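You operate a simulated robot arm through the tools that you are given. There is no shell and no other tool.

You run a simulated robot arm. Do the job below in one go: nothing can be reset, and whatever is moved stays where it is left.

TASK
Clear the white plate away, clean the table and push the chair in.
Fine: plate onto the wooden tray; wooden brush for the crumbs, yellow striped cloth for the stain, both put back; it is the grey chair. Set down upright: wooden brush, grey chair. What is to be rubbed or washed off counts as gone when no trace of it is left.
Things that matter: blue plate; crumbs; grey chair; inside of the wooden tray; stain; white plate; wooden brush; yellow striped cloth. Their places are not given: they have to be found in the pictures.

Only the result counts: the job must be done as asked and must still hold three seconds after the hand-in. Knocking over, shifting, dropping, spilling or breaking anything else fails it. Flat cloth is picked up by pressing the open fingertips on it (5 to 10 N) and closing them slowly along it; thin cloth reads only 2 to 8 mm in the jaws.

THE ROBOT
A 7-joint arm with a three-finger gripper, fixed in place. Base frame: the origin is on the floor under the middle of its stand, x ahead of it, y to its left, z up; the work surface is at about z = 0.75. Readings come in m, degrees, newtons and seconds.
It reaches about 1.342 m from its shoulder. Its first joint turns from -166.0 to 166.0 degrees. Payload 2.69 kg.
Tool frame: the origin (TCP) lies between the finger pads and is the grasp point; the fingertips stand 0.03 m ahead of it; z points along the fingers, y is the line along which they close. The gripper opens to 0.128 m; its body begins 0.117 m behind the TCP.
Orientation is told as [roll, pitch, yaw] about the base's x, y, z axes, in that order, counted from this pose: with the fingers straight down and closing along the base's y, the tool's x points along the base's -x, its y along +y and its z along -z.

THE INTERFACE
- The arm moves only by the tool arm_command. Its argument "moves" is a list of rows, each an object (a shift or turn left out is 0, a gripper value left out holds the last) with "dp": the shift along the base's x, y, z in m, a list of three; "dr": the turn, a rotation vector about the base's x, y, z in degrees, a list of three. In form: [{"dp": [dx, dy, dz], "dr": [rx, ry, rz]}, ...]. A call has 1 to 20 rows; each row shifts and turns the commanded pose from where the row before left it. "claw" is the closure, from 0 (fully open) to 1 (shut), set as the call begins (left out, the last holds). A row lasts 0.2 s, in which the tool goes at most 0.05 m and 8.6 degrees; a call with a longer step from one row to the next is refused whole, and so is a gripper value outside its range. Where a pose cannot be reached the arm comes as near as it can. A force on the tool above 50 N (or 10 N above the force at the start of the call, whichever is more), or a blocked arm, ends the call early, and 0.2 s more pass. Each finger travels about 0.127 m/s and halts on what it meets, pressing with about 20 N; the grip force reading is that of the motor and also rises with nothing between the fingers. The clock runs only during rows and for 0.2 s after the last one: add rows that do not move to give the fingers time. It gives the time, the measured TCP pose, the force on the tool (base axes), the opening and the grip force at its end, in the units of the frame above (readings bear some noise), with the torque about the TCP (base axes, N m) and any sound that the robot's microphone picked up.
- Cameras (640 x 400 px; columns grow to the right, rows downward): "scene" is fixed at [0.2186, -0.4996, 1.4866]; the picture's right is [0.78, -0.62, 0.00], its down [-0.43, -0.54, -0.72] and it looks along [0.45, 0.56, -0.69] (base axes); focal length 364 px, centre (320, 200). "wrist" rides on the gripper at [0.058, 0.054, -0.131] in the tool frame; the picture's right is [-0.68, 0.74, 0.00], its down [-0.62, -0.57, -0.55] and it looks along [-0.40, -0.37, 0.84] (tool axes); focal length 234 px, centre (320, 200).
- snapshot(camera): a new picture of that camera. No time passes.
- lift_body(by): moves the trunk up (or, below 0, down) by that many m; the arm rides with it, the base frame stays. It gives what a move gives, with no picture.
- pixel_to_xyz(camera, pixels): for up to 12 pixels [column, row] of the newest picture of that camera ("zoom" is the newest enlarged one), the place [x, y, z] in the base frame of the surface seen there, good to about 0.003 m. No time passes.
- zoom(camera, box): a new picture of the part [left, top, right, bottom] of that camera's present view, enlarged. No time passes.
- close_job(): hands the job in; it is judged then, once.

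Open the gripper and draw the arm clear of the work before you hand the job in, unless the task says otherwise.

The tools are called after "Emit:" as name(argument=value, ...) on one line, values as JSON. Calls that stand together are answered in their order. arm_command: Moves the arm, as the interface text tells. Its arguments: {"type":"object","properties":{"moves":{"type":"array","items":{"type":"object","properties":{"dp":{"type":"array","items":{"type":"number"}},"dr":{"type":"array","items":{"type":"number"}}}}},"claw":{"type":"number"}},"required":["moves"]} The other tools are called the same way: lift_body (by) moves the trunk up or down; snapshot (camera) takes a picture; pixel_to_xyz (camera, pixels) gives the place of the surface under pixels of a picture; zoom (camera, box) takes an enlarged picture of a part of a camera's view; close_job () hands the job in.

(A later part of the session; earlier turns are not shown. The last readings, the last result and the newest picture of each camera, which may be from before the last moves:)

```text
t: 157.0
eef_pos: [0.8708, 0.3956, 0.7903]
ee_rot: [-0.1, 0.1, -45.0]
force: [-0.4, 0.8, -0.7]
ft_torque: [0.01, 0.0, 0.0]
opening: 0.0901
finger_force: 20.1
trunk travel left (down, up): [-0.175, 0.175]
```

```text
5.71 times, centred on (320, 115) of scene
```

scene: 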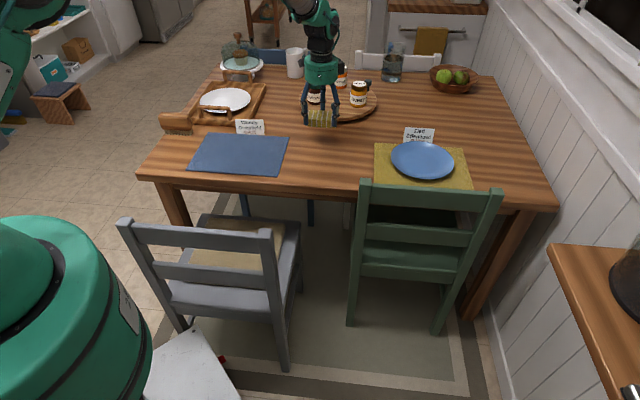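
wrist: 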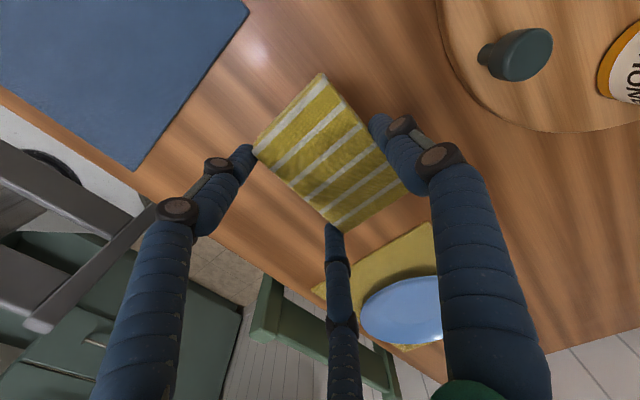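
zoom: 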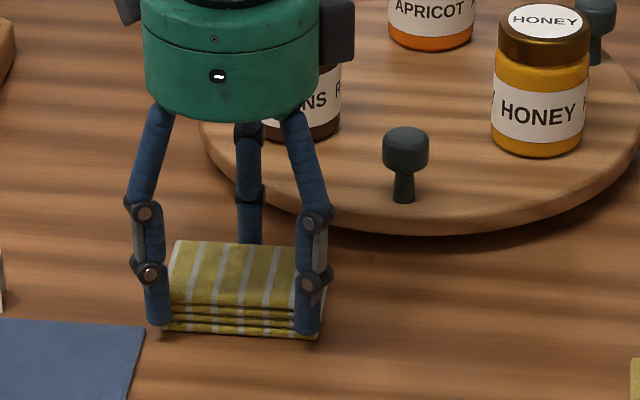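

The cloth is back at its place within 2 mm. I'll lower a hair, release, and rise.

Emit:
arm_command(moves=[{"dp": [0.0008, -0.0008, -0.0012]}, {"dp": [0, 0, 0]}])

Emit:
arm_command(moves=[{"dp": [0, 0, 0]}, {"dp": [0, 0, 0]}, {"dp": [0, 0, 0.01]}, {"dp": [0, 0, 0.03]}, {"dp": [0, 0, 0.04]}, {"dp": [0, 0, 0.045]}, {"dp": [0, 0, 0.045]}, {"dp": [0, 0, 0]}], claw=0.19)

Emit:
zoom(camera="scene", box=[270, 100, 380, 180])

```text
t: 157.6
eef_pos: [0.8701, 0.3953, 0.7885]
ee_rot: [0.1, 0.0, -45.1]
force: [-1.3, 1.3, 4.9]
ft_torque: [0.19, -0.01, 0.04]
opening: 0.0902
finger_force: 20.1
trunk travel left (down, up): [-0.175, 0.175]
```

```text
t: 159.4
eef_pos: [0.8667, 0.3927, 0.9588]
ee_rot: [0.0, 0.0, -45.0]
force: [-0.3, 0.7, 0.9]
ft_torque: [0.01, -0.06, 0.0]
opening: 0.1036
finger_force: 0.0
trunk travel left (down, up): [-0.175, 0.175]
```

```text
5.00 times, centred on (325, 140) of scene
```

zoom: 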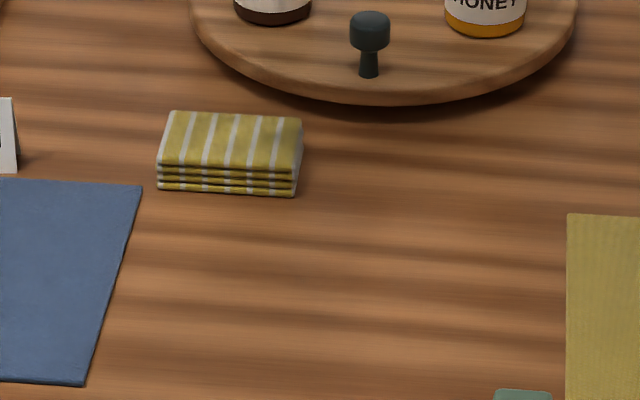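

Cloth is back and the table is clean. Now the chair: I'll measure its back rails, posts, seat and legs.

Emit:
zoom(camera="scene", box=[100, 190, 320, 380])

Emit:
pixel_to_xyz(camera="zoom", pixels=[[75, 70], [300, 100], [100, 85], [180, 95], [260, 105], [100, 115], [260, 140], [120, 155], [200, 170], [290, 190], [120, 185], [290, 220]])

Emit:
pixel_to_xyz(camera="zoom", pixels=[[200, 230], [280, 245], [180, 260], [320, 275], [365, 150], [370, 200], [410, 110], [420, 220], [385, 90], [240, 80], [345, 360], [130, 280]])

```text
2.11 times, centred on (210, 285) of scene
```

zoom: 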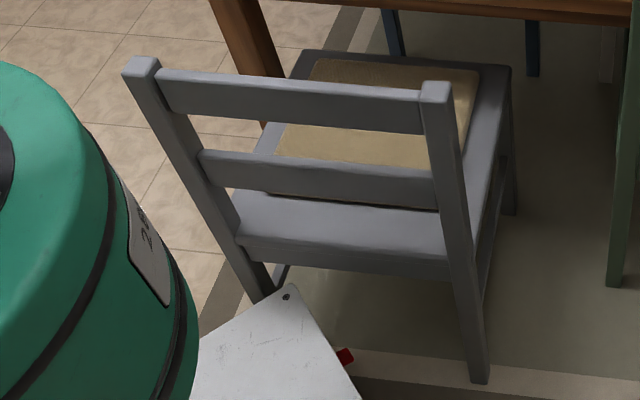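

```text
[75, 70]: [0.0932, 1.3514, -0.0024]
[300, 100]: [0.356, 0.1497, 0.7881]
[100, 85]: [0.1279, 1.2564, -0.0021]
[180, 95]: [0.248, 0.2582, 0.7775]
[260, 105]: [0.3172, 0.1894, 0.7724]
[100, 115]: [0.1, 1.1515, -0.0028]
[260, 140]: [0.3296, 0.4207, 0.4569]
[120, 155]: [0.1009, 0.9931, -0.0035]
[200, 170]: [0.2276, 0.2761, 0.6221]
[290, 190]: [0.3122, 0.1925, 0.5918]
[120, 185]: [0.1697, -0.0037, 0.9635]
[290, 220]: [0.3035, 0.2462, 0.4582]
```

```text
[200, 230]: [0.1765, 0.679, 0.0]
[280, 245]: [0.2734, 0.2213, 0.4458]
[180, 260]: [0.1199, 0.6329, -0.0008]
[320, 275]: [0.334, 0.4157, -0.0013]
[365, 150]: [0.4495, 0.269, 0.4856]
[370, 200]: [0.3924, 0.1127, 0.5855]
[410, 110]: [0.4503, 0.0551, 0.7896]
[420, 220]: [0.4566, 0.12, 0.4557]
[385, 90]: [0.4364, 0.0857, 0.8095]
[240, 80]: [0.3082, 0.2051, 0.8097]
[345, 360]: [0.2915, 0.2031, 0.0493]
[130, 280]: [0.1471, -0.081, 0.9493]
```

The grey chair's back face is at v≈0.357, mid rail z 0.58–0.64, seat rear edge at v≈0.35, z≈0.42–0.455. I need to get the hand behind it, close to my own stand; raising the trunk frees space there, so I'll raise it fully.

Emit:
lift_body(by=0.175)

Emit:
snapshot(camera="scene")

```text
t: 161.4
eef_pos: [0.8678, 0.3934, 1.1324]
ee_rot: [0.0, 0.0, -45.0]
force: [0.0, -0.5, -0.8]
ft_torque: [0.01, 0.01, -0.01]
opening: 0.1036
finger_force: 0.0
trunk travel left (down, up): [-0.35, 0.0]
```

```text
taken
```

scene: 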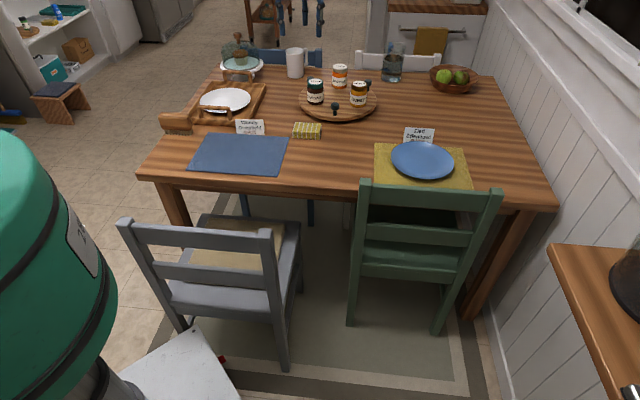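

Trunk is up. I'll bring the closed hand over toward the chair's back at safe height.

Emit:
arm_command(moves=[{"dp": [-0.0418, -0.0143, 0]}, {"dp": [-0.0418, -0.0143, 0]}, {"dp": [-0.0418, -0.0143, 0]}, {"dp": [-0.0418, -0.0143, 0]}, {"dp": [-0.0418, -0.0143, 0]}, {"dp": [-0.0418, -0.0143, 0]}, {"dp": [-0.0418, -0.0143, 0]}, {"dp": [-0.0418, -0.0143, 0]}, {"dp": [-0.0418, -0.0143, 0]}, {"dp": [-0.0418, -0.0143, 0]}, {"dp": [0, 0, 0]}], claw=1.0)

Emit:
arm_command(moves=[{"dp": [-0.03, -0.025, -0.01]}, {"dp": [-0.03, -0.025, -0.01]}, {"dp": [-0.03, -0.025, -0.01]}, {"dp": [-0.03, -0.025, -0.01]}, {"dp": [0, 0, 0]}])

Emit:
snapshot(camera="scene")

Emit:
snapshot(camera="wrist")

```text
t: 163.8
eef_pos: [0.4476, 0.2508, 1.1324]
ee_rot: [-0.1, 0.0, -45.1]
force: [-1.1, -0.1, 0.0]
ft_torque: [-0.01, -0.06, 0.0]
opening: 0.0021
finger_force: 20.0
trunk travel left (down, up): [-0.35, 0.0]
```

```text
t: 165.0
eef_pos: [0.3278, 0.1499, 1.0928]
ee_rot: [0.0, 0.0, -44.9]
force: [-0.1, -0.1, -0.3]
ft_torque: [0.05, 0.01, -0.03]
opening: 0.002
finger_force: 20.3
trunk travel left (down, up): [-0.35, 0.0]
```

```text
taken
```

scene: 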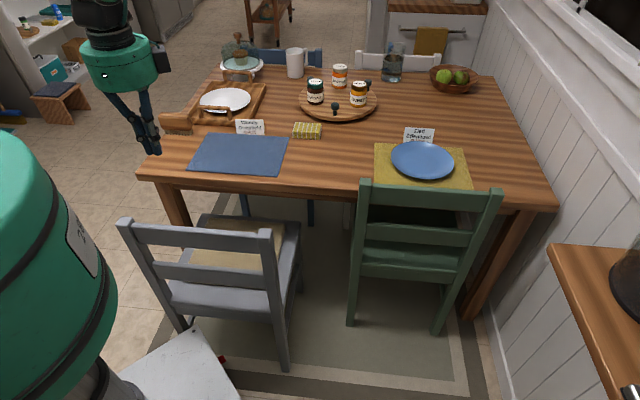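

```text
taken
```

wrist: 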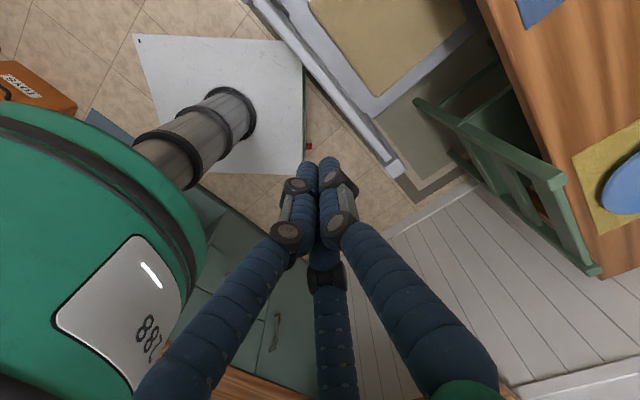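

The vertical hand reaches behind the chair. To have only the smooth side of the hand facing the chair, I'll turn the hand 180° (yaw −45 → 135) up here first.

Emit:
arm_command(moves=[{"dp": [-0.004, -0.004, 0], "dr": [0, 0, 8]}, {"dp": [-0.004, -0.004, 0], "dr": [0, 0, 8]}, {"dr": [0, 0, 8]}, {"dr": [0, 0, 8]}, {"dr": [0, 0, 8]}, {"dr": [0, 0, 8]}, {"dr": [0, 0, 8]}, {"dr": [0, 0, 8]}, {"dr": [0, 0, 8]}, {"dr": [0, 0, 8]}, {"dr": [0, 0, 8]}, {"dr": [0, 0, 8]}, {"dr": [0, 0, 8]}, {"dr": [0, 0, 8]}, {"dr": [0, 0, 8]}, {"dr": [0, 0, 8]}, {"dr": [0, 0, 8]}, {"dr": [0, 0, 8]}, {"dr": [0, 0, 8]}, {"dr": [0, 0, 8]}])

Emit:
arm_command(moves=[{"dr": [0, 0, 8]}, {"dr": [0, 0, 8]}, {"dr": [0, 0, 4]}, {"dp": [0, 0, 0]}])

Emit:
snapshot(camera="wrist")

```text
t: 169.2
eef_pos: [0.3227, 0.1417, 1.093]
ee_rot: [0.0, -0.1, 115.2]
force: [0.5, 0.6, -0.8]
ft_torque: [0.0, -0.01, 0.01]
opening: 0.0023
finger_force: 20.6
trunk travel left (down, up): [-0.35, 0.0]
```

```text
t: 170.2
eef_pos: [0.3211, 0.143, 1.093]
ee_rot: [0.0, 0.0, 135.0]
force: [0.8, 0.3, 0.1]
ft_torque: [0.04, -0.02, 0.0]
opening: 0.0022
finger_force: 19.8
trunk travel left (down, up): [-0.35, 0.0]
```

```text
taken
```

wrist: 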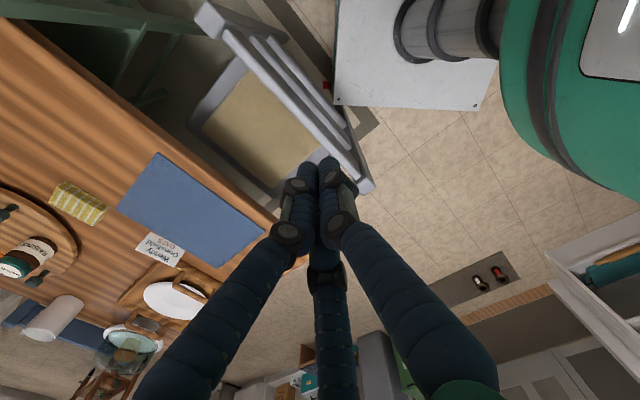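

Now tilt the fingers 15° toward the chair and start descending behind its back, keeping about 4 cm of clearance.

Emit:
arm_command(moves=[{"dp": [-0.012, -0.012, -0.02], "dr": [5.3, -5.3, 0]}, {"dp": [-0.0115, -0.0115, -0.02], "dr": [5.3, -5.3, 0]}, {"dp": [0, 0, -0.04]}, {"dp": [0, 0, -0.04]}, {"dp": [0, 0, -0.04]}, {"dp": [0, 0, -0.04]}, {"dp": [0, 0, 0]}, {"dp": [0, 0, 0]}])

Emit:
snapshot(camera="scene")

Emit:
snapshot(camera="wrist")

```text
t: 170.8
eef_pos: [0.2024, 0.0915, 0.9861]
ee_rot: [2.8, -8.9, 131.9]
force: [13.4, 24.1, -2.4]
ft_torque: [-3.26, 1.62, -1.15]
opening: 0.0021
finger_force: 19.8
trunk travel left (down, up): [-0.35, 0.0]
stopped in row 3: the force on the tool passed its limit at 298 N (the readings are from after the stop); the commanded pose is now the measured one
```

```text
taken
```

scene: 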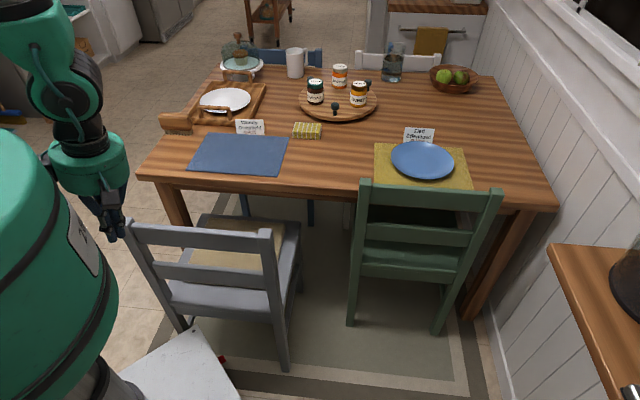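

```text
taken
```

wrist: 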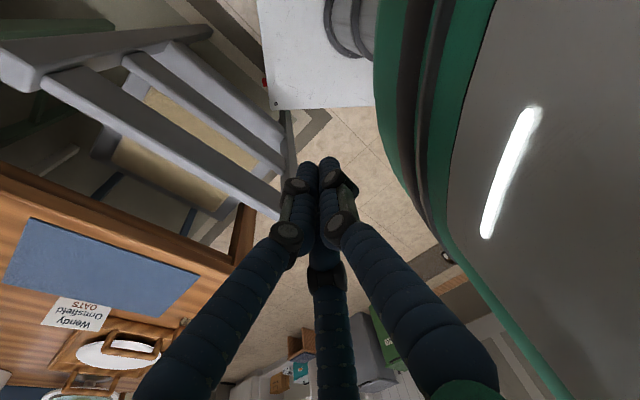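

The hand bumped my own body (the tilt made the arm fold badly); the chair and table look untouched. I'll back away outward and up.

Emit:
arm_command(moves=[{"dp": [0.015, 0.015, 0.01]}, {"dp": [0.02, 0.02, 0.02]}, {"dp": [0.02, 0.02, 0.03]}, {"dp": [0.02, 0.02, 0.03]}, {"dp": [0.02, 0.02, 0.02]}, {"dp": [0, 0, 0]}])

Emit:
snapshot(camera="scene")

```text
t: 172.2
eef_pos: [0.2941, 0.1851, 1.0984]
ee_rot: [3.0, -9.0, 132.0]
force: [-0.5, 0.3, 0.5]
ft_torque: [-0.05, -0.01, 0.02]
opening: 0.0026
finger_force: 19.8
trunk travel left (down, up): [-0.35, 0.0]
```

```text
taken
```

scene: 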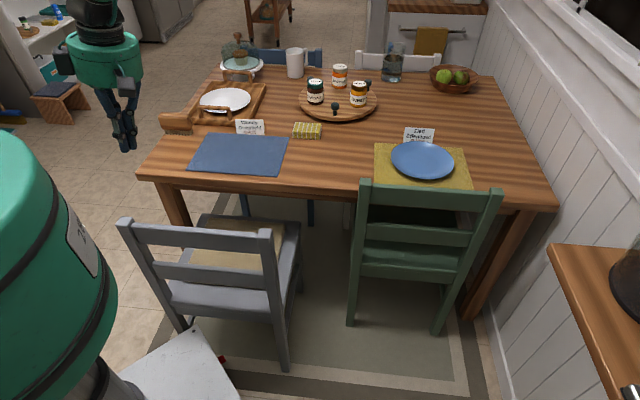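

Tilting there isn't possible. Instead I'll approach the chair's back from its right side with a horizontal hand at seat height, pushing the seat's rear edge with the fingertips. First I level the hand and move to open space in front-right.

Emit:
arm_command(moves=[{"dp": [0.02, 0.005, 0.01], "dr": [-2.3, -4.1, 0]}, {"dp": [0.02, 0, 0.01], "dr": [-2.4, -4.1, 0]}, {"dp": [0.025, -0.03, 0], "dr": [0, 0, -6]}, {"dp": [0.025, -0.035, 0], "dr": [0, 0, -6]}, {"dp": [0.025, -0.035, 0], "dr": [0, 0, -5]}, {"dp": [0.03, -0.035, 0]}, {"dp": [0.03, -0.035, 0]}, {"dp": [0.03, -0.03, 0]}, {"dp": [0, 0, 0]}])

Emit:
snapshot(camera="scene")

```text
t: 174.2
eef_pos: [0.5007, -0.0093, 1.1178]
ee_rot: [0.0, 0.0, 115.4]
force: [0.3, -1.1, -0.5]
ft_torque: [0.0, 0.05, 0.02]
opening: 0.0022
finger_force: 20.3
trunk travel left (down, up): [-0.35, 0.0]
```

```text
taken
```

scene: 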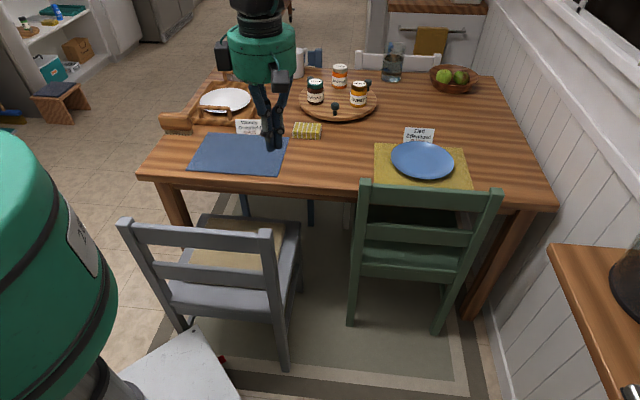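

Now I'll swing the hand to horizontal, fingers pointing left along the chair's back (first half, then check).

Emit:
arm_command(moves=[{"dr": [7.41, 3.46, 0]}, {"dr": [7.41, 3.46, 0]}, {"dr": [7.41, 3.46, 0]}, {"dr": [7.41, 3.46, 0]}, {"dr": [7.41, 3.46, 0]}, {"dp": [0, 0, 0]}])

Emit:
snapshot(camera="scene")

```text
t: 175.6
eef_pos: [0.498, -0.0094, 1.1165]
ee_rot: [-0.2, -41.0, 115.3]
force: [-0.2, 0.3, -0.5]
ft_torque: [0.01, 0.01, 0.02]
opening: 0.0023
finger_force: 20.3
trunk travel left (down, up): [-0.35, 0.0]
```

```text
taken
```

scene: 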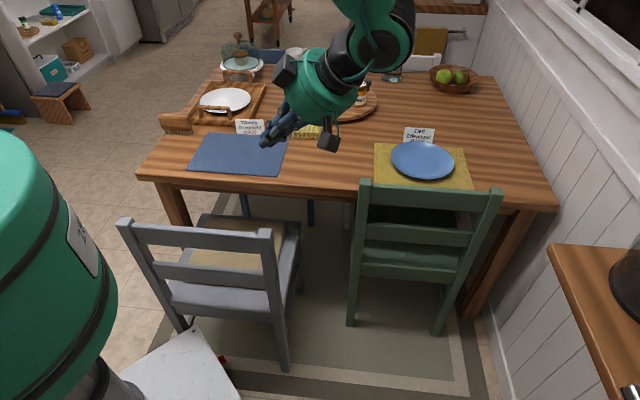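

Works so far. I'll continue to about −74° and shift right (clear of the chair's post).

Emit:
arm_command(moves=[{"dp": [0.003, -0.02, 0], "dr": [7.41, 3.46, 0]}, {"dp": [0.003, -0.02, 0], "dr": [7.41, 3.46, 0]}, {"dp": [0.003, -0.02, 0], "dr": [7.41, 3.46, 0]}, {"dp": [0.002, -0.015, 0], "dr": [7.41, 3.46, 0]}, {"dp": [0, 0, 0]}, {"dp": [0, 0, 0]}])

Emit:
snapshot(camera="scene")

Emit:
snapshot(camera="wrist")

```text
t: 177.0
eef_pos: [0.5082, -0.0849, 1.1177]
ee_rot: [-0.8, -73.6, 115.8]
force: [-0.4, 0.5, 0.1]
ft_torque: [-0.03, -0.01, -0.05]
opening: 0.0022
finger_force: 19.8
trunk travel left (down, up): [-0.35, 0.0]
```

```text
taken
```

scene: 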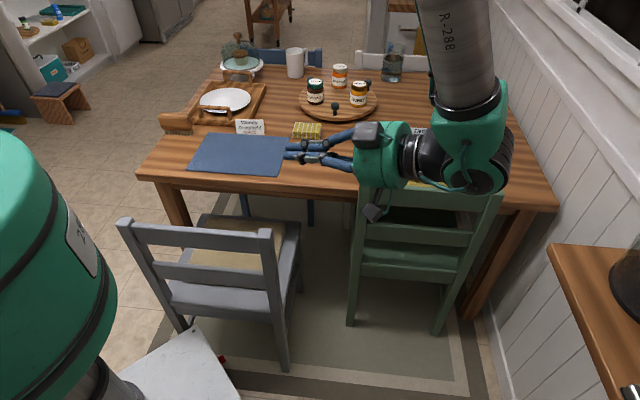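

```text
taken
```

wrist: 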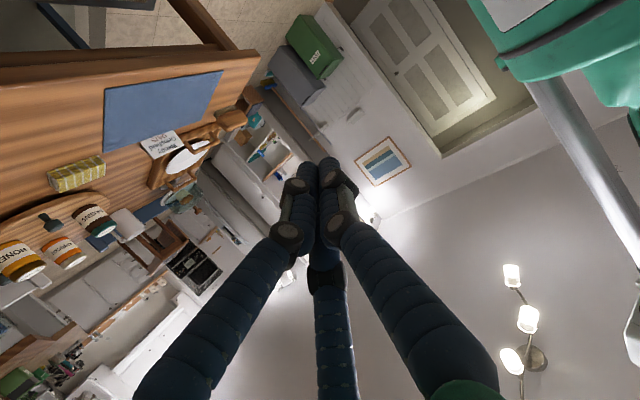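

The hand is horizontal, pointing left, in free space right of the chair. I'll lower the trunk by 0.25 m so the arm can work comfortably at seat height.

Emit:
lift_body(by=-0.25)

Emit:
snapshot(camera="scene")

```text
t: 179.6
eef_pos: [0.5089, -0.0856, 0.8666]
ee_rot: [-0.7, -73.5, 115.8]
force: [-0.5, -0.1, 0.3]
ft_torque: [0.01, -0.01, 0.02]
opening: 0.0023
finger_force: 20.5
trunk travel left (down, up): [-0.1, 0.25]
```

```text
taken
```

scene: 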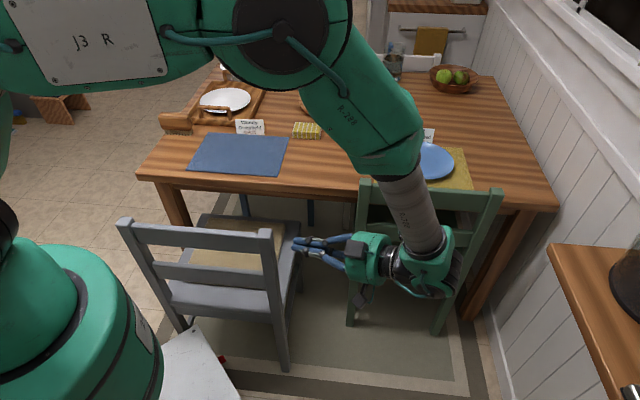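

The hand is to the right of the grey chair's back at z 0.87. I'll lower it toward seat height in two stages.

Emit:
arm_command(moves=[{"dp": [0, 0, -0.04]}, {"dp": [0, 0, -0.04]}, {"dp": [0, 0, -0.04]}, {"dp": [0, 0, -0.04]}, {"dp": [0, 0, -0.04]}, {"dp": [0, 0, 0]}])

Emit:
snapshot(camera="scene")

```text
t: 181.0
eef_pos: [0.5069, -0.0849, 0.6674]
ee_rot: [-0.6, -73.5, 115.6]
force: [-0.5, 0.8, 0.3]
ft_torque: [-0.01, 0.03, -0.01]
opening: 0.0026
finger_force: 19.9
trunk travel left (down, up): [-0.1, 0.25]
```

```text
taken
```

scene: 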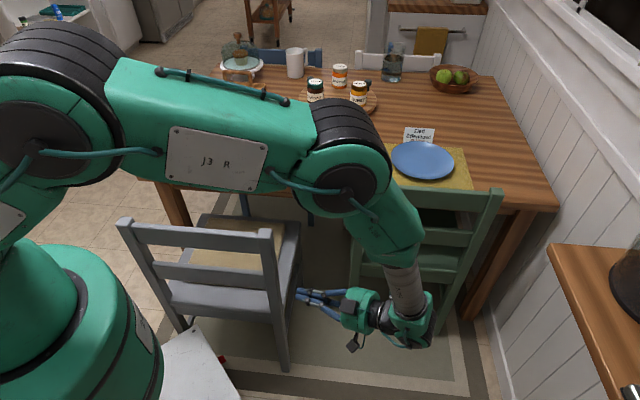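

I'll check how high the upper arm and elbow are above the table and chair before lowering further.

Emit:
pixel_to_xyz(camera="scene", pixels=[[345, 190], [220, 120], [350, 115], [230, 190], [300, 195], [160, 175], [385, 240], [405, 290], [360, 310], [300, 295], [410, 335], [355, 345]])

```text
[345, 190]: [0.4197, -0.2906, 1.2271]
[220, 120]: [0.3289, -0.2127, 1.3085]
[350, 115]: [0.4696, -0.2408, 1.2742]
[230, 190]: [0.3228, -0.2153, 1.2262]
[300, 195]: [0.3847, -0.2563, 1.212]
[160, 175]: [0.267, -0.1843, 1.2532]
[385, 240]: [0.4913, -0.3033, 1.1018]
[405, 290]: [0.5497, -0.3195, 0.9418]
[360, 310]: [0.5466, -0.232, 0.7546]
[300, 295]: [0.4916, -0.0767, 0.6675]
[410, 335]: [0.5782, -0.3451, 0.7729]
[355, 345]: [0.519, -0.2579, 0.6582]
```

The upper arm is at z≈1.2, well clear. I'll lower to TCP z 0.45.

Emit:
arm_command(moves=[{"dp": [0, 0, -0.045]}, {"dp": [0, 0, -0.045]}, {"dp": [0, 0, -0.045]}, {"dp": [0, 0, -0.045]}, {"dp": [0, 0, -0.037]}, {"dp": [0, 0, 0]}, {"dp": [0, 0, 0]}])

Emit:
snapshot(camera="scene")

Emit:
snapshot(camera="wrist")

```text
t: 182.6
eef_pos: [0.5081, -0.086, 0.4499]
ee_rot: [-0.7, -73.5, 115.8]
force: [0.4, 0.8, -1.0]
ft_torque: [0.02, 0.05, 0.01]
opening: 0.0022
finger_force: 19.9
trunk travel left (down, up): [-0.1, 0.25]
```

```text
taken
```

scene: 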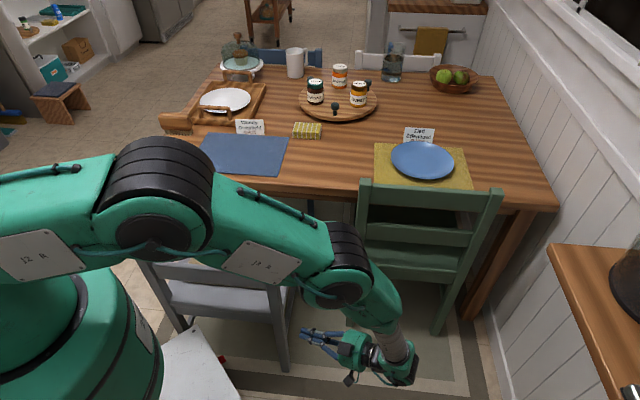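

```text
taken
```

wrist: 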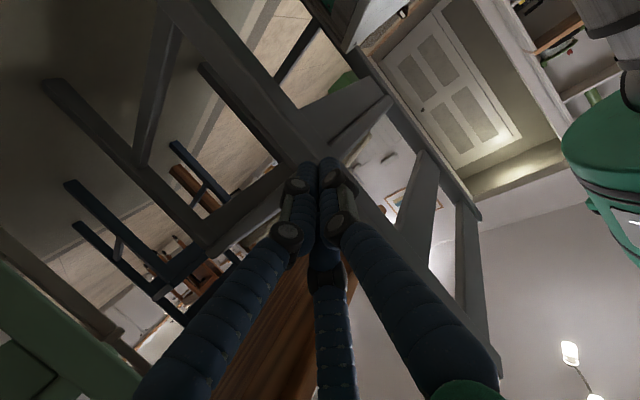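

The arm links are now over the chair; I'll measure their height above the chair's top rail (0.82).

Emit:
pixel_to_xyz(camera="scene", pixels=[[150, 250], [210, 260], [265, 262], [300, 290], [330, 300], [345, 250], [290, 220], [375, 330], [340, 290], [305, 330], [60, 260], [250, 275]])

Emit:
zoom(camera="wrist", box=[120, 0, 520, 250])

```text
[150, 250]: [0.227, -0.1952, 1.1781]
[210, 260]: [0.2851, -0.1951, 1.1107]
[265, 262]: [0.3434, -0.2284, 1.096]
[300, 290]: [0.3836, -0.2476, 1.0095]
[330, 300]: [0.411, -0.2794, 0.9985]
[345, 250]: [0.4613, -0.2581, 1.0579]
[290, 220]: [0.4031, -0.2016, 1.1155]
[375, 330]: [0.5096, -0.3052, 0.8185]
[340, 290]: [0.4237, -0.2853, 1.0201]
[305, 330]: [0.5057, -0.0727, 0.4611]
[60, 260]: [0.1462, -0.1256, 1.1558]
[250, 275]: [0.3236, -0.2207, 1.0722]
```

```text
1.60 times, centred on (320, 125) of wrist
```

zoom: 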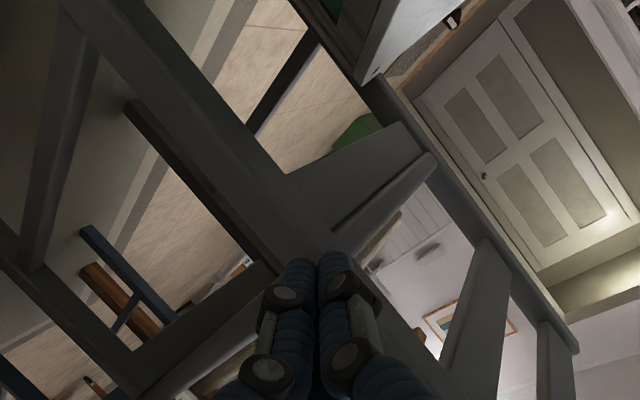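

All arm links are at z ≥ 1.0 and away from the chair. I'll slide the hand left behind the chair back (−u by 0.28 m), keeping ~2.5 cm clearance from the seat's rear edge.

Emit:
arm_command(moves=[{"dp": [-0.022, 0.022, 0]}, {"dp": [-0.022, 0.022, 0]}, {"dp": [-0.022, 0.022, 0]}, {"dp": [-0.022, 0.022, 0]}, {"dp": [0, 0, 0]}])

Emit:
snapshot(camera="scene")

Emit:
snapshot(camera="wrist")

```text
t: 183.8
eef_pos: [0.4211, 0.0018, 0.4492]
ee_rot: [-0.6, -73.6, 115.9]
force: [0.9, -0.4, 0.3]
ft_torque: [-0.02, 0.02, 0.01]
opening: 0.0025
finger_force: 20.2
trunk travel left (down, up): [-0.1, 0.25]
```

```text
taken
```

scene: 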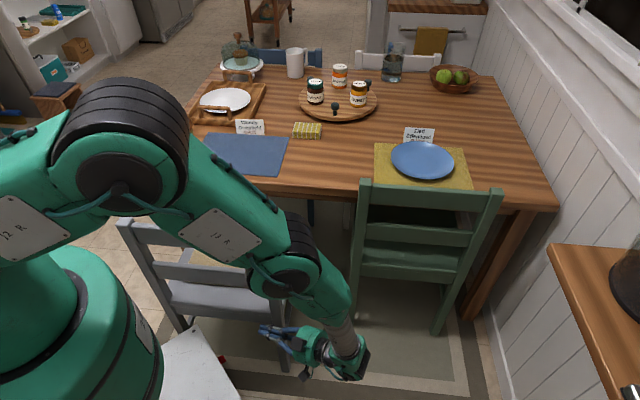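

```text
taken
```

wrist: 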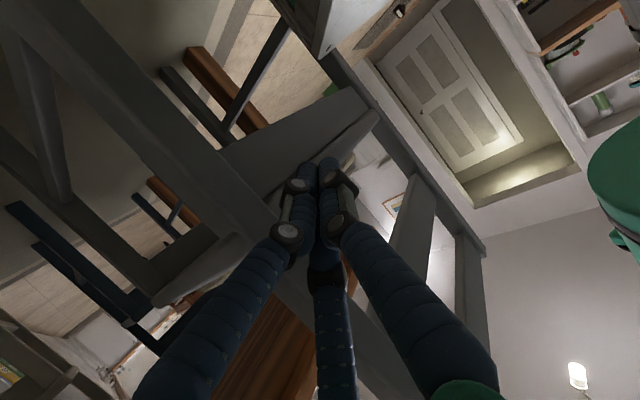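

The fingers are entering behind the chair back. I'll continue left until the fingertips are near the chair's middle.

Emit:
arm_command(moves=[{"dp": [-0.022, 0.022, 0]}, {"dp": [-0.022, 0.022, 0]}, {"dp": [-0.022, 0.022, 0]}, {"dp": [-0.022, 0.022, 0]}, {"dp": [-0.01, 0.01, 0]}, {"dp": [0, 0, 0]}])

Emit:
snapshot(camera="scene")

Emit:
snapshot(camera="wrist")

```text
t: 185.2
eef_pos: [0.3337, 0.0974, 0.4457]
ee_rot: [1.6, -73.6, 113.9]
force: [-0.1, -0.7, 0.3]
ft_torque: [-0.04, 0.03, 0.01]
opening: 0.0022
finger_force: 20.4
out of reach, approached as far as the arm can: row 5
trunk travel left (down, up): [-0.1, 0.25]
```

```text
taken
```

scene: 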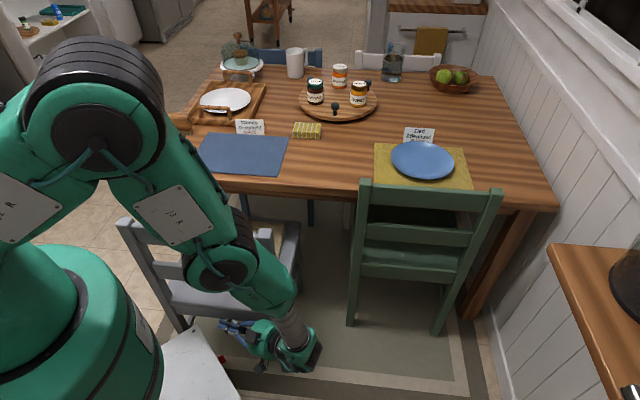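

```text
taken
```

wrist: 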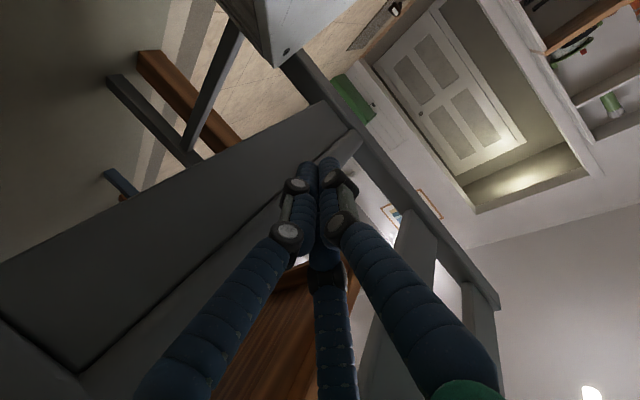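

Fingertips are now at u≈0.14, close to the chair's centre line, 2–3 cm behind the seat edge. I'll move +v slowly until contact and read the force.

Emit:
arm_command(moves=[{"dp": [0.0035, 0.0035, 0]}, {"dp": [0.0035, 0.0035, 0]}, {"dp": [0.0035, 0.0035, 0]}, {"dp": [0.0035, 0.0035, 0]}, {"dp": [0.0035, 0.0035, 0]}, {"dp": [0, 0, 0]}])

Emit:
snapshot(camera="scene")

```text
t: 186.6
eef_pos: [0.3512, 0.1163, 0.4442]
ee_rot: [-0.6, -73.6, 115.7]
force: [-2.1, -6.9, 0.8]
ft_torque: [0.04, -0.01, 0.09]
opening: 0.0024
finger_force: 19.6
trunk travel left (down, up): [-0.1, 0.25]
```

```text
taken
```

scene: 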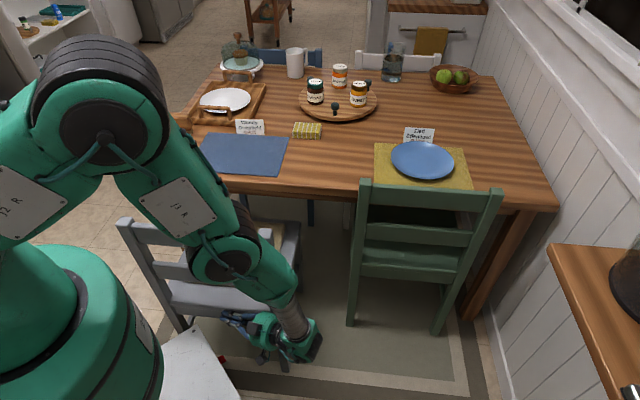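

Contact made (about 6 N). I'll push 2 cm further and watch the force and the chair.

Emit:
arm_command(moves=[{"dp": [0.0035, 0.0035, 0]}, {"dp": [0.0035, 0.0035, 0]}, {"dp": [0.0035, 0.0035, 0]}, {"dp": [0.0035, 0.0035, 0]}])

Emit:
zoom(camera="scene", box=[100, 190, 340, 390])

```text
t: 187.6
eef_pos: [0.3645, 0.1295, 0.445]
ee_rot: [-0.8, -73.6, 115.8]
force: [-11.3, -11.5, -3.7]
ft_torque: [-0.12, 0.0, 0.36]
opening: 0.0024
finger_force: 19.5
trunk travel left (down, up): [-0.1, 0.25]
```

```text
2.00 times, centred on (220, 290) of scene
```

zoom: 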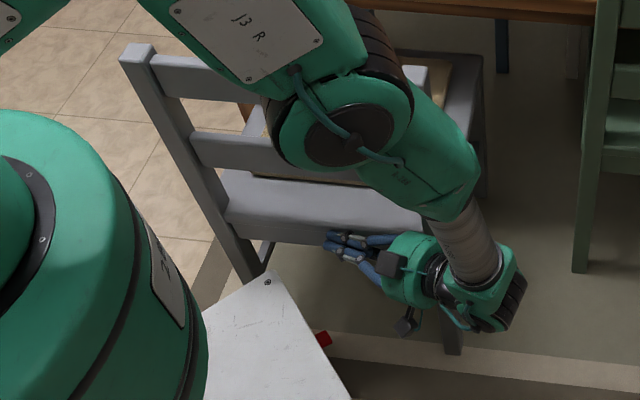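

Force is 16 N, steady. I'll check whether the chair slid or tipped by measuring its left post and rails.

Emit:
pixel_to_xyz(camera="zoom", pixels=[[140, 60], [175, 90], [215, 150], [250, 185], [260, 215], [200, 70], [190, 160], [240, 240], [455, 340]])

```text
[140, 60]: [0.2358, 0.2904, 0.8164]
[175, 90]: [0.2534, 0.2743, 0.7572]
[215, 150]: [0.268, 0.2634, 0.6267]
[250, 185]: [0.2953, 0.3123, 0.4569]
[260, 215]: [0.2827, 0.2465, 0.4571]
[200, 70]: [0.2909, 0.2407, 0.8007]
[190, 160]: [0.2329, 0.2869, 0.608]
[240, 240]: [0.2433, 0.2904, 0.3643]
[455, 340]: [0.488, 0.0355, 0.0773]
```

The chair slid about 1.7 cm uniformly (same shift at top, mid and leg), with no tipping. I'll keep pushing in 4 cm increments.

Emit:
arm_command(moves=[{"dp": [0.0038, 0.0038, 0]}, {"dp": [0.0038, 0.0038, 0]}, {"dp": [0.0038, 0.0038, 0]}, {"dp": [0.0038, 0.0038, 0]}, {"dp": [0.0038, 0.0038, 0]}, {"dp": [0.0038, 0.0038, 0]}, {"dp": [0.0038, 0.0038, 0]}, {"dp": [0.0038, 0.0038, 0]}])

Emit:
zoom(camera="scene", box=[100, 190, 340, 390])

Emit:
pixel_to_xyz(camera="zoom", pixels=[[165, 70], [185, 100], [215, 160], [205, 150], [250, 225], [450, 345], [456, 330], [430, 90], [220, 75]])

```text
t: 189.4
eef_pos: [0.3962, 0.1619, 0.4466]
ee_rot: [-0.8, -73.4, 115.8]
force: [-13.0, -13.2, -2.1]
ft_torque: [-0.09, -0.02, 0.38]
opening: 0.0022
finger_force: 19.8
trunk travel left (down, up): [-0.1, 0.25]
```

```text
2.00 times, centred on (220, 290) of scene
```

zoom: 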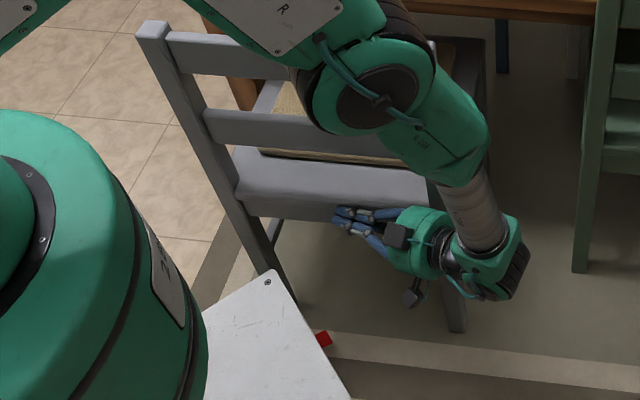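

```text
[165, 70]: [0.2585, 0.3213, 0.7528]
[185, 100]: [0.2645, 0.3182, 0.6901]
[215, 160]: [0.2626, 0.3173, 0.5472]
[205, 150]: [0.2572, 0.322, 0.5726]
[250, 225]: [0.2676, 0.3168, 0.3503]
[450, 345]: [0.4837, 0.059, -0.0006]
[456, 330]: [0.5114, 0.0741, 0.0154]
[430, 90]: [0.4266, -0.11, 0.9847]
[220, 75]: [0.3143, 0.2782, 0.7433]
```

Both sides advance evenly (left post v≈0.412, right leg ≈0.414), upright. I'll push 5 cm more.

Emit:
arm_command(moves=[{"dp": [0.0039, 0.0039, 0]}, {"dp": [0.0039, 0.0039, 0]}, {"dp": [0.0039, 0.0039, 0]}, {"dp": [0.0039, 0.0039, 0]}, {"dp": [0.0039, 0.0039, 0]}, {"dp": [0.0039, 0.0039, 0]}, {"dp": [0.0039, 0.0039, 0]}, {"dp": [0.0039, 0.0039, 0]}, {"dp": [0.0039, 0.0039, 0]}])

Emit:
snapshot(camera="scene")

Emit:
zoom(camera="scene", box=[100, 170, 340, 370])

```text
t: 191.4
eef_pos: [0.4285, 0.1949, 0.4459]
ee_rot: [-0.7, -73.6, 115.8]
force: [-12.5, -11.9, -3.3]
ft_torque: [-0.07, -0.02, 0.42]
opening: 0.0023
finger_force: 20.0
trunk travel left (down, up): [-0.1, 0.25]
```

```text
taken
```

scene: 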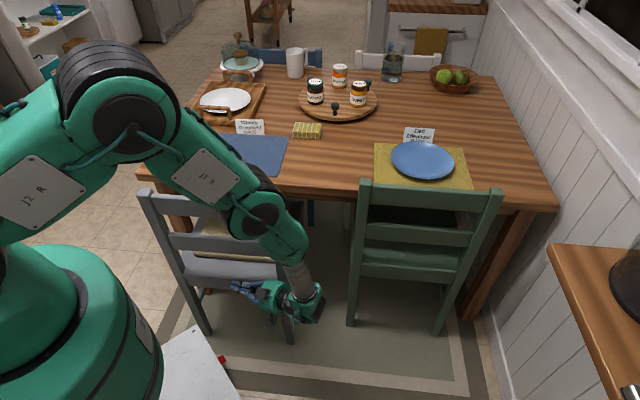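

```text
2.00 times, centred on (220, 270) of scene
```

zoom: 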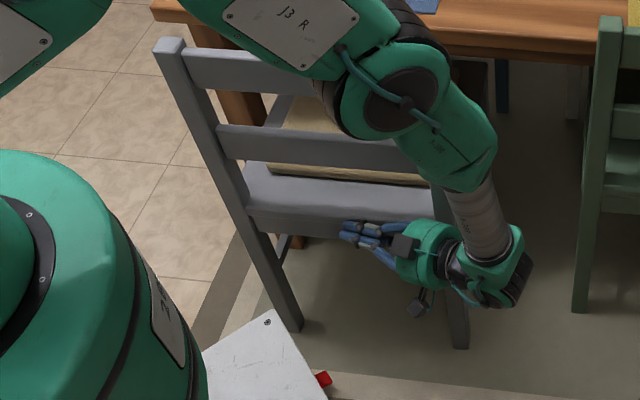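

I'll check the alignment again.

Emit:
pixel_to_xyz(camera="zoom", pixels=[[180, 85], [205, 140], [265, 265], [290, 315], [455, 335], [450, 320], [240, 75], [240, 145], [300, 215], [360, 225], [160, 15]])

```text
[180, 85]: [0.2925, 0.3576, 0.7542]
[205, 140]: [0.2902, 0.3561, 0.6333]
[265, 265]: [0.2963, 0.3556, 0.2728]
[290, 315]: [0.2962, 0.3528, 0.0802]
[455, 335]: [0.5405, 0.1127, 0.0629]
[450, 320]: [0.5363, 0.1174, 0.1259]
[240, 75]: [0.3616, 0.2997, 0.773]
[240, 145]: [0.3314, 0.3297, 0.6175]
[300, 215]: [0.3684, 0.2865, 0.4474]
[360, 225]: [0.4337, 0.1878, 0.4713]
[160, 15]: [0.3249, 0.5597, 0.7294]
```

Still aligned (left 0.459, right 0.462). Before going on I'll check the clearance between the chair's left side and the table leg.

Emit:
pixel_to_xyz(camera="zoom", pixels=[[255, 105], [235, 100], [262, 115], [275, 110], [285, 120], [250, 90], [225, 105], [300, 240], [290, 245], [265, 160], [300, 160]])

Emit:
zoom(camera="scene", box=[150, 180, 270, 300])

```text
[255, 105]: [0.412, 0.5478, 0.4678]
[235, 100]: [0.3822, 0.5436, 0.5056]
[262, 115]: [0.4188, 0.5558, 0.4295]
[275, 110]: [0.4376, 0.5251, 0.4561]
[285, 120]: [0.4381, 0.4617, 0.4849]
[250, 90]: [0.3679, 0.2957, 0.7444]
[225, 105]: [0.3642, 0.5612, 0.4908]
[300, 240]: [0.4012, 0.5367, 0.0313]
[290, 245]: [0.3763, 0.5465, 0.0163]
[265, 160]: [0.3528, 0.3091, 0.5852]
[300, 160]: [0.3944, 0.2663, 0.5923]
```

```text
3.33 times, centred on (210, 240) of scene
```

zoom: 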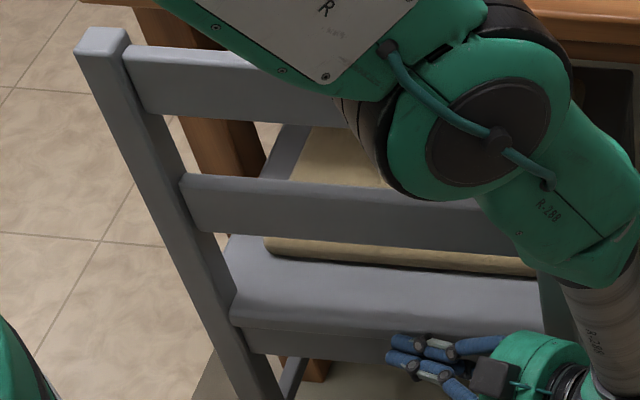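

The table leg's face is at u≈−0.095 and the chair's seat edge at u≈−0.062, so there is ~3 cm clearance. I'll also check how close my elbow is to the chair's top rail.

Emit:
pixel_to_xyz(camera="zoom", pixels=[[490, 130], [420, 185], [520, 230], [575, 275], [340, 70], [380, 150], [300, 60], [600, 330], [480, 60], [500, 370]])

```text
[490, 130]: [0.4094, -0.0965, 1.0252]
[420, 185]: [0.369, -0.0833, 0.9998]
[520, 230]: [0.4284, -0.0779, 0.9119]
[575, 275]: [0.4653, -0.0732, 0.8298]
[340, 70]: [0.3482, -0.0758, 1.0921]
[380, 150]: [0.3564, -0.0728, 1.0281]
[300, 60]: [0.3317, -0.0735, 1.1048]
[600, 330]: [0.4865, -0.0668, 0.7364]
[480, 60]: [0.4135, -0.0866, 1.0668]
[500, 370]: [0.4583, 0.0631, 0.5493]
```

The forearm keeps ~10 cm from the chair's right post. I'll push another 5 cm.

Emit:
arm_command(moves=[{"dp": [0.0039, 0.0039, 0]}, {"dp": [0.0039, 0.0039, 0]}, {"dp": [0.0039, 0.0039, 0]}, {"dp": [0.0039, 0.0039, 0]}, {"dp": [0.0039, 0.0039, 0]}, {"dp": [0.0039, 0.0039, 0]}, {"dp": [0.0039, 0.0039, 0]}, {"dp": [0.0039, 0.0039, 0]}, {"dp": [0.0039, 0.0039, 0]}])

Emit:
zoom(camera="scene", box=[120, 150, 340, 350])

Emit:
snapshot(camera="wrist")

```text
t: 193.4
eef_pos: [0.4648, 0.2315, 0.4461]
ee_rot: [-0.8, -73.6, 115.8]
force: [-13.8, -11.7, 0.8]
ft_torque: [-0.03, -0.04, 0.44]
opening: 0.0023
finger_force: 19.8
trunk travel left (down, up): [-0.1, 0.25]
```

```text
2.00 times, centred on (230, 250) of scene
```

zoom: 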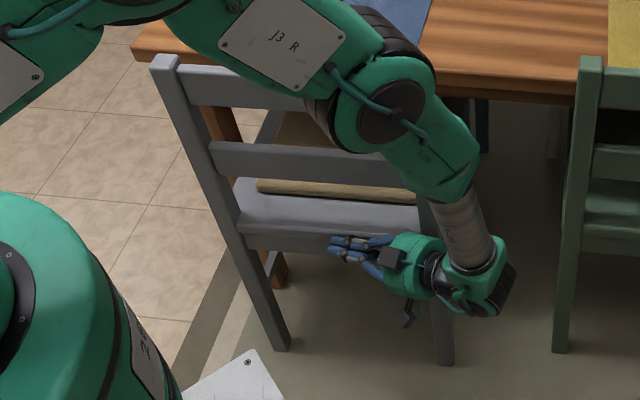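

```text
taken
```

wrist: 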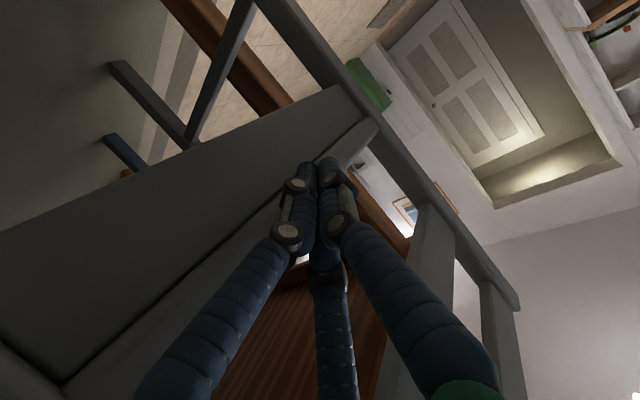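

Checking alignment once more before the last 6 cm.

Emit:
pixel_to_xyz(camera="zoom", pixels=[[185, 110], [205, 165], [250, 270], [275, 330], [447, 355], [443, 330], [240, 90], [250, 160], [600, 100], [600, 160], [150, 45], [480, 92]])

```text
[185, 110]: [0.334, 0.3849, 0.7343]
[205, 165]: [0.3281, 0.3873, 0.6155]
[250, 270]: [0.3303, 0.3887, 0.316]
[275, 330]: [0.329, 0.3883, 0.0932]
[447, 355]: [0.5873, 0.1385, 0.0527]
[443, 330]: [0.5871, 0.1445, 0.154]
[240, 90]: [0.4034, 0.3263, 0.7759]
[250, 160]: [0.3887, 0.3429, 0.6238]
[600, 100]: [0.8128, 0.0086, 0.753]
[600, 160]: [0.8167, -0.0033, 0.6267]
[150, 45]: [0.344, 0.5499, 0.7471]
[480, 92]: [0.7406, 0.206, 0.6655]
```

Left 0.507, right 0.513; the neighbour green chair stands at 0.571. I'll push 3 cm more, then fine-tune.

Emit:
arm_command(moves=[{"dp": [0.0035, 0.0035, 0]}, {"dp": [0.0035, 0.0035, 0]}, {"dp": [0.0035, 0.0035, 0]}, {"dp": [0.0035, 0.0035, 0]}, {"dp": [0.0035, 0.0035, 0]}, {"dp": [0.0035, 0.0035, 0]}, {"dp": [0, 0, 0]}])

Emit:
zoom(camera="scene", box=[120, 150, 340, 350])

Emit:
pixel_to_xyz(camera="zoom", pixels=[[190, 100], [210, 155], [250, 255], [275, 315], [443, 340], [440, 315], [240, 75], [255, 145], [430, 345]])

```text
t: 195.0
eef_pos: [0.4866, 0.2525, 0.4469]
ee_rot: [-0.7, -73.5, 115.7]
force: [-12.1, -12.8, -1.7]
ft_torque: [-0.06, -0.01, 0.35]
opening: 0.0024
finger_force: 20.2
trunk travel left (down, up): [-0.1, 0.25]
```

```text
2.00 times, centred on (230, 250) of scene
```

zoom: 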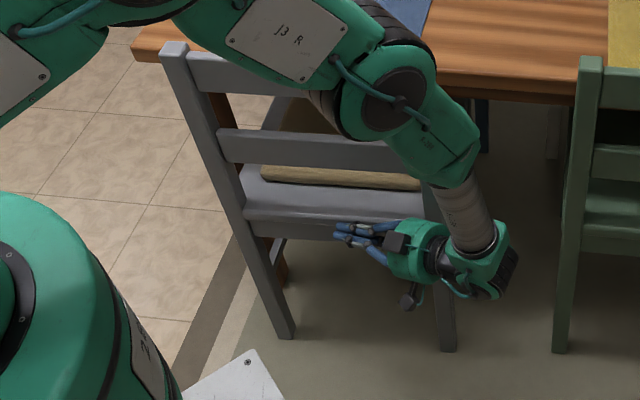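

```text
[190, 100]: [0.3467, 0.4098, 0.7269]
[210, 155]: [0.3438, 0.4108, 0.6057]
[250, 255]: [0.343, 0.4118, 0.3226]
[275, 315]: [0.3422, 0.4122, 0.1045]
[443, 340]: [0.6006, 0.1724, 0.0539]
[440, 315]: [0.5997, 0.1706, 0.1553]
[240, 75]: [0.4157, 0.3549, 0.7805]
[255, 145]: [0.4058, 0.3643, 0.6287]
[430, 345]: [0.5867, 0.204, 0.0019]
```

The right side may be slightly ahead. I'll measure the seat's rear edge at both ends for the yaw.

Emit:
pixel_to_xyz(camera="zoom", pixels=[[260, 215], [300, 220], [340, 224], [390, 218], [415, 212], [260, 225], [320, 232], [260, 140], [330, 150], [380, 155], [290, 90], [250, 85]])

```text
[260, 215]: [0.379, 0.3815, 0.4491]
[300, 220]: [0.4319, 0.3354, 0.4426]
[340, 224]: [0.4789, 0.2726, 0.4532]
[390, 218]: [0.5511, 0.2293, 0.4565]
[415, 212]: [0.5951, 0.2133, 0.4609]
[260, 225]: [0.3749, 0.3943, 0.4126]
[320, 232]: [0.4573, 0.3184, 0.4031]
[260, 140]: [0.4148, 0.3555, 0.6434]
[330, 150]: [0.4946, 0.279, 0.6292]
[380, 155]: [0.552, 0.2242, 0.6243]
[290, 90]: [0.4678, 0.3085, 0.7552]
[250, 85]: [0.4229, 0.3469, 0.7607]
```

Yaw is about +1.3° (right side ahead) and about 3 cm remain. I'll back off 2 cm, shift the fingertips 10 cm left, and do the last push there so it straightens.

Emit:
arm_command(moves=[{"dp": [-0.0071, -0.0071, 0]}, {"dp": [-0.0071, -0.0071, 0]}, {"dp": [-0.0177, 0.0177, 0]}, {"dp": [-0.0177, 0.0177, 0]}, {"dp": [-0.0177, 0.0177, 0]}, {"dp": [-0.0177, 0.0177, 0]}, {"dp": [0, 0, 0]}])

Emit:
zoom(camera="scene", box=[120, 150, 340, 350])

```text
t: 196.6
eef_pos: [0.4007, 0.309, 0.4463]
ee_rot: [-0.7, -73.6, 115.8]
force: [-0.5, 0.2, -0.1]
ft_torque: [-0.01, -0.03, -0.01]
opening: 0.0026
finger_force: 20.1
trunk travel left (down, up): [-0.1, 0.25]
```

```text
2.00 times, centred on (230, 250) of scene
```

zoom: 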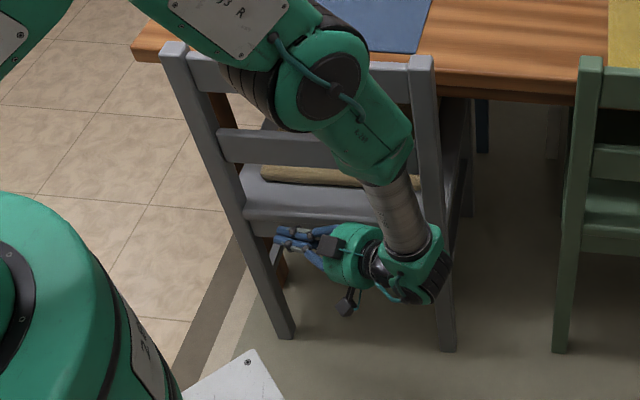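

Fingertips now at u≈0.04. I'll push +v about 1.7 cm past contact here to straighten the chair.

Emit:
arm_command(moves=[{"dp": [0.0035, 0.0035, 0]}, {"dp": [0.0035, 0.0035, 0]}, {"dp": [0.0035, 0.0035, 0]}, {"dp": [0.0035, 0.0035, 0]}, {"dp": [0.0035, 0.0035, 0]}, {"dp": [0.0035, 0.0035, 0]}, {"dp": [0.0035, 0.0035, 0]}, {"dp": [0.003, 0.003, 0]}, {"dp": [0, 0, 0]}])

Emit:
zoom(camera="scene", box=[120, 150, 340, 350])

Emit:
pixel_to_xyz(camera="zoom", pixels=[[250, 145], [280, 148], [310, 150], [420, 110], [430, 180], [445, 320], [200, 110], [270, 290], [240, 75], [390, 90]])

```text
t: 198.6
eef_pos: [0.4299, 0.3355, 0.4453]
ee_rot: [-0.9, -73.4, 115.9]
force: [-7.5, -6.5, -4.3]
ft_torque: [-0.14, 0.0, 0.26]
opening: 0.0022
finger_force: 20.0
trunk travel left (down, up): [-0.1, 0.25]
```

```text
2.00 times, centred on (230, 250) of scene
```

zoom: 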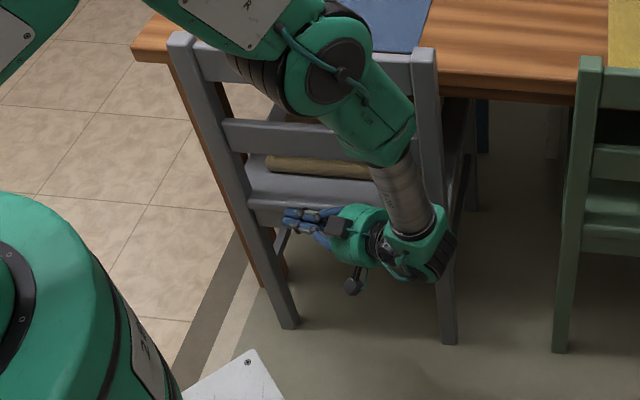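

```text
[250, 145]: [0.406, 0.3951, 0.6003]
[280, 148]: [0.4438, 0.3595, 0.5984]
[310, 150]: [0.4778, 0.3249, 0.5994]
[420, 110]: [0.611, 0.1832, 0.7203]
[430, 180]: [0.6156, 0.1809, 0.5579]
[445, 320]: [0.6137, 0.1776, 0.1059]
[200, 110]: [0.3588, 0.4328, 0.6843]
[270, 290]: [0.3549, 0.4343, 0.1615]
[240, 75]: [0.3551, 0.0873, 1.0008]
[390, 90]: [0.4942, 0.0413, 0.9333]
```

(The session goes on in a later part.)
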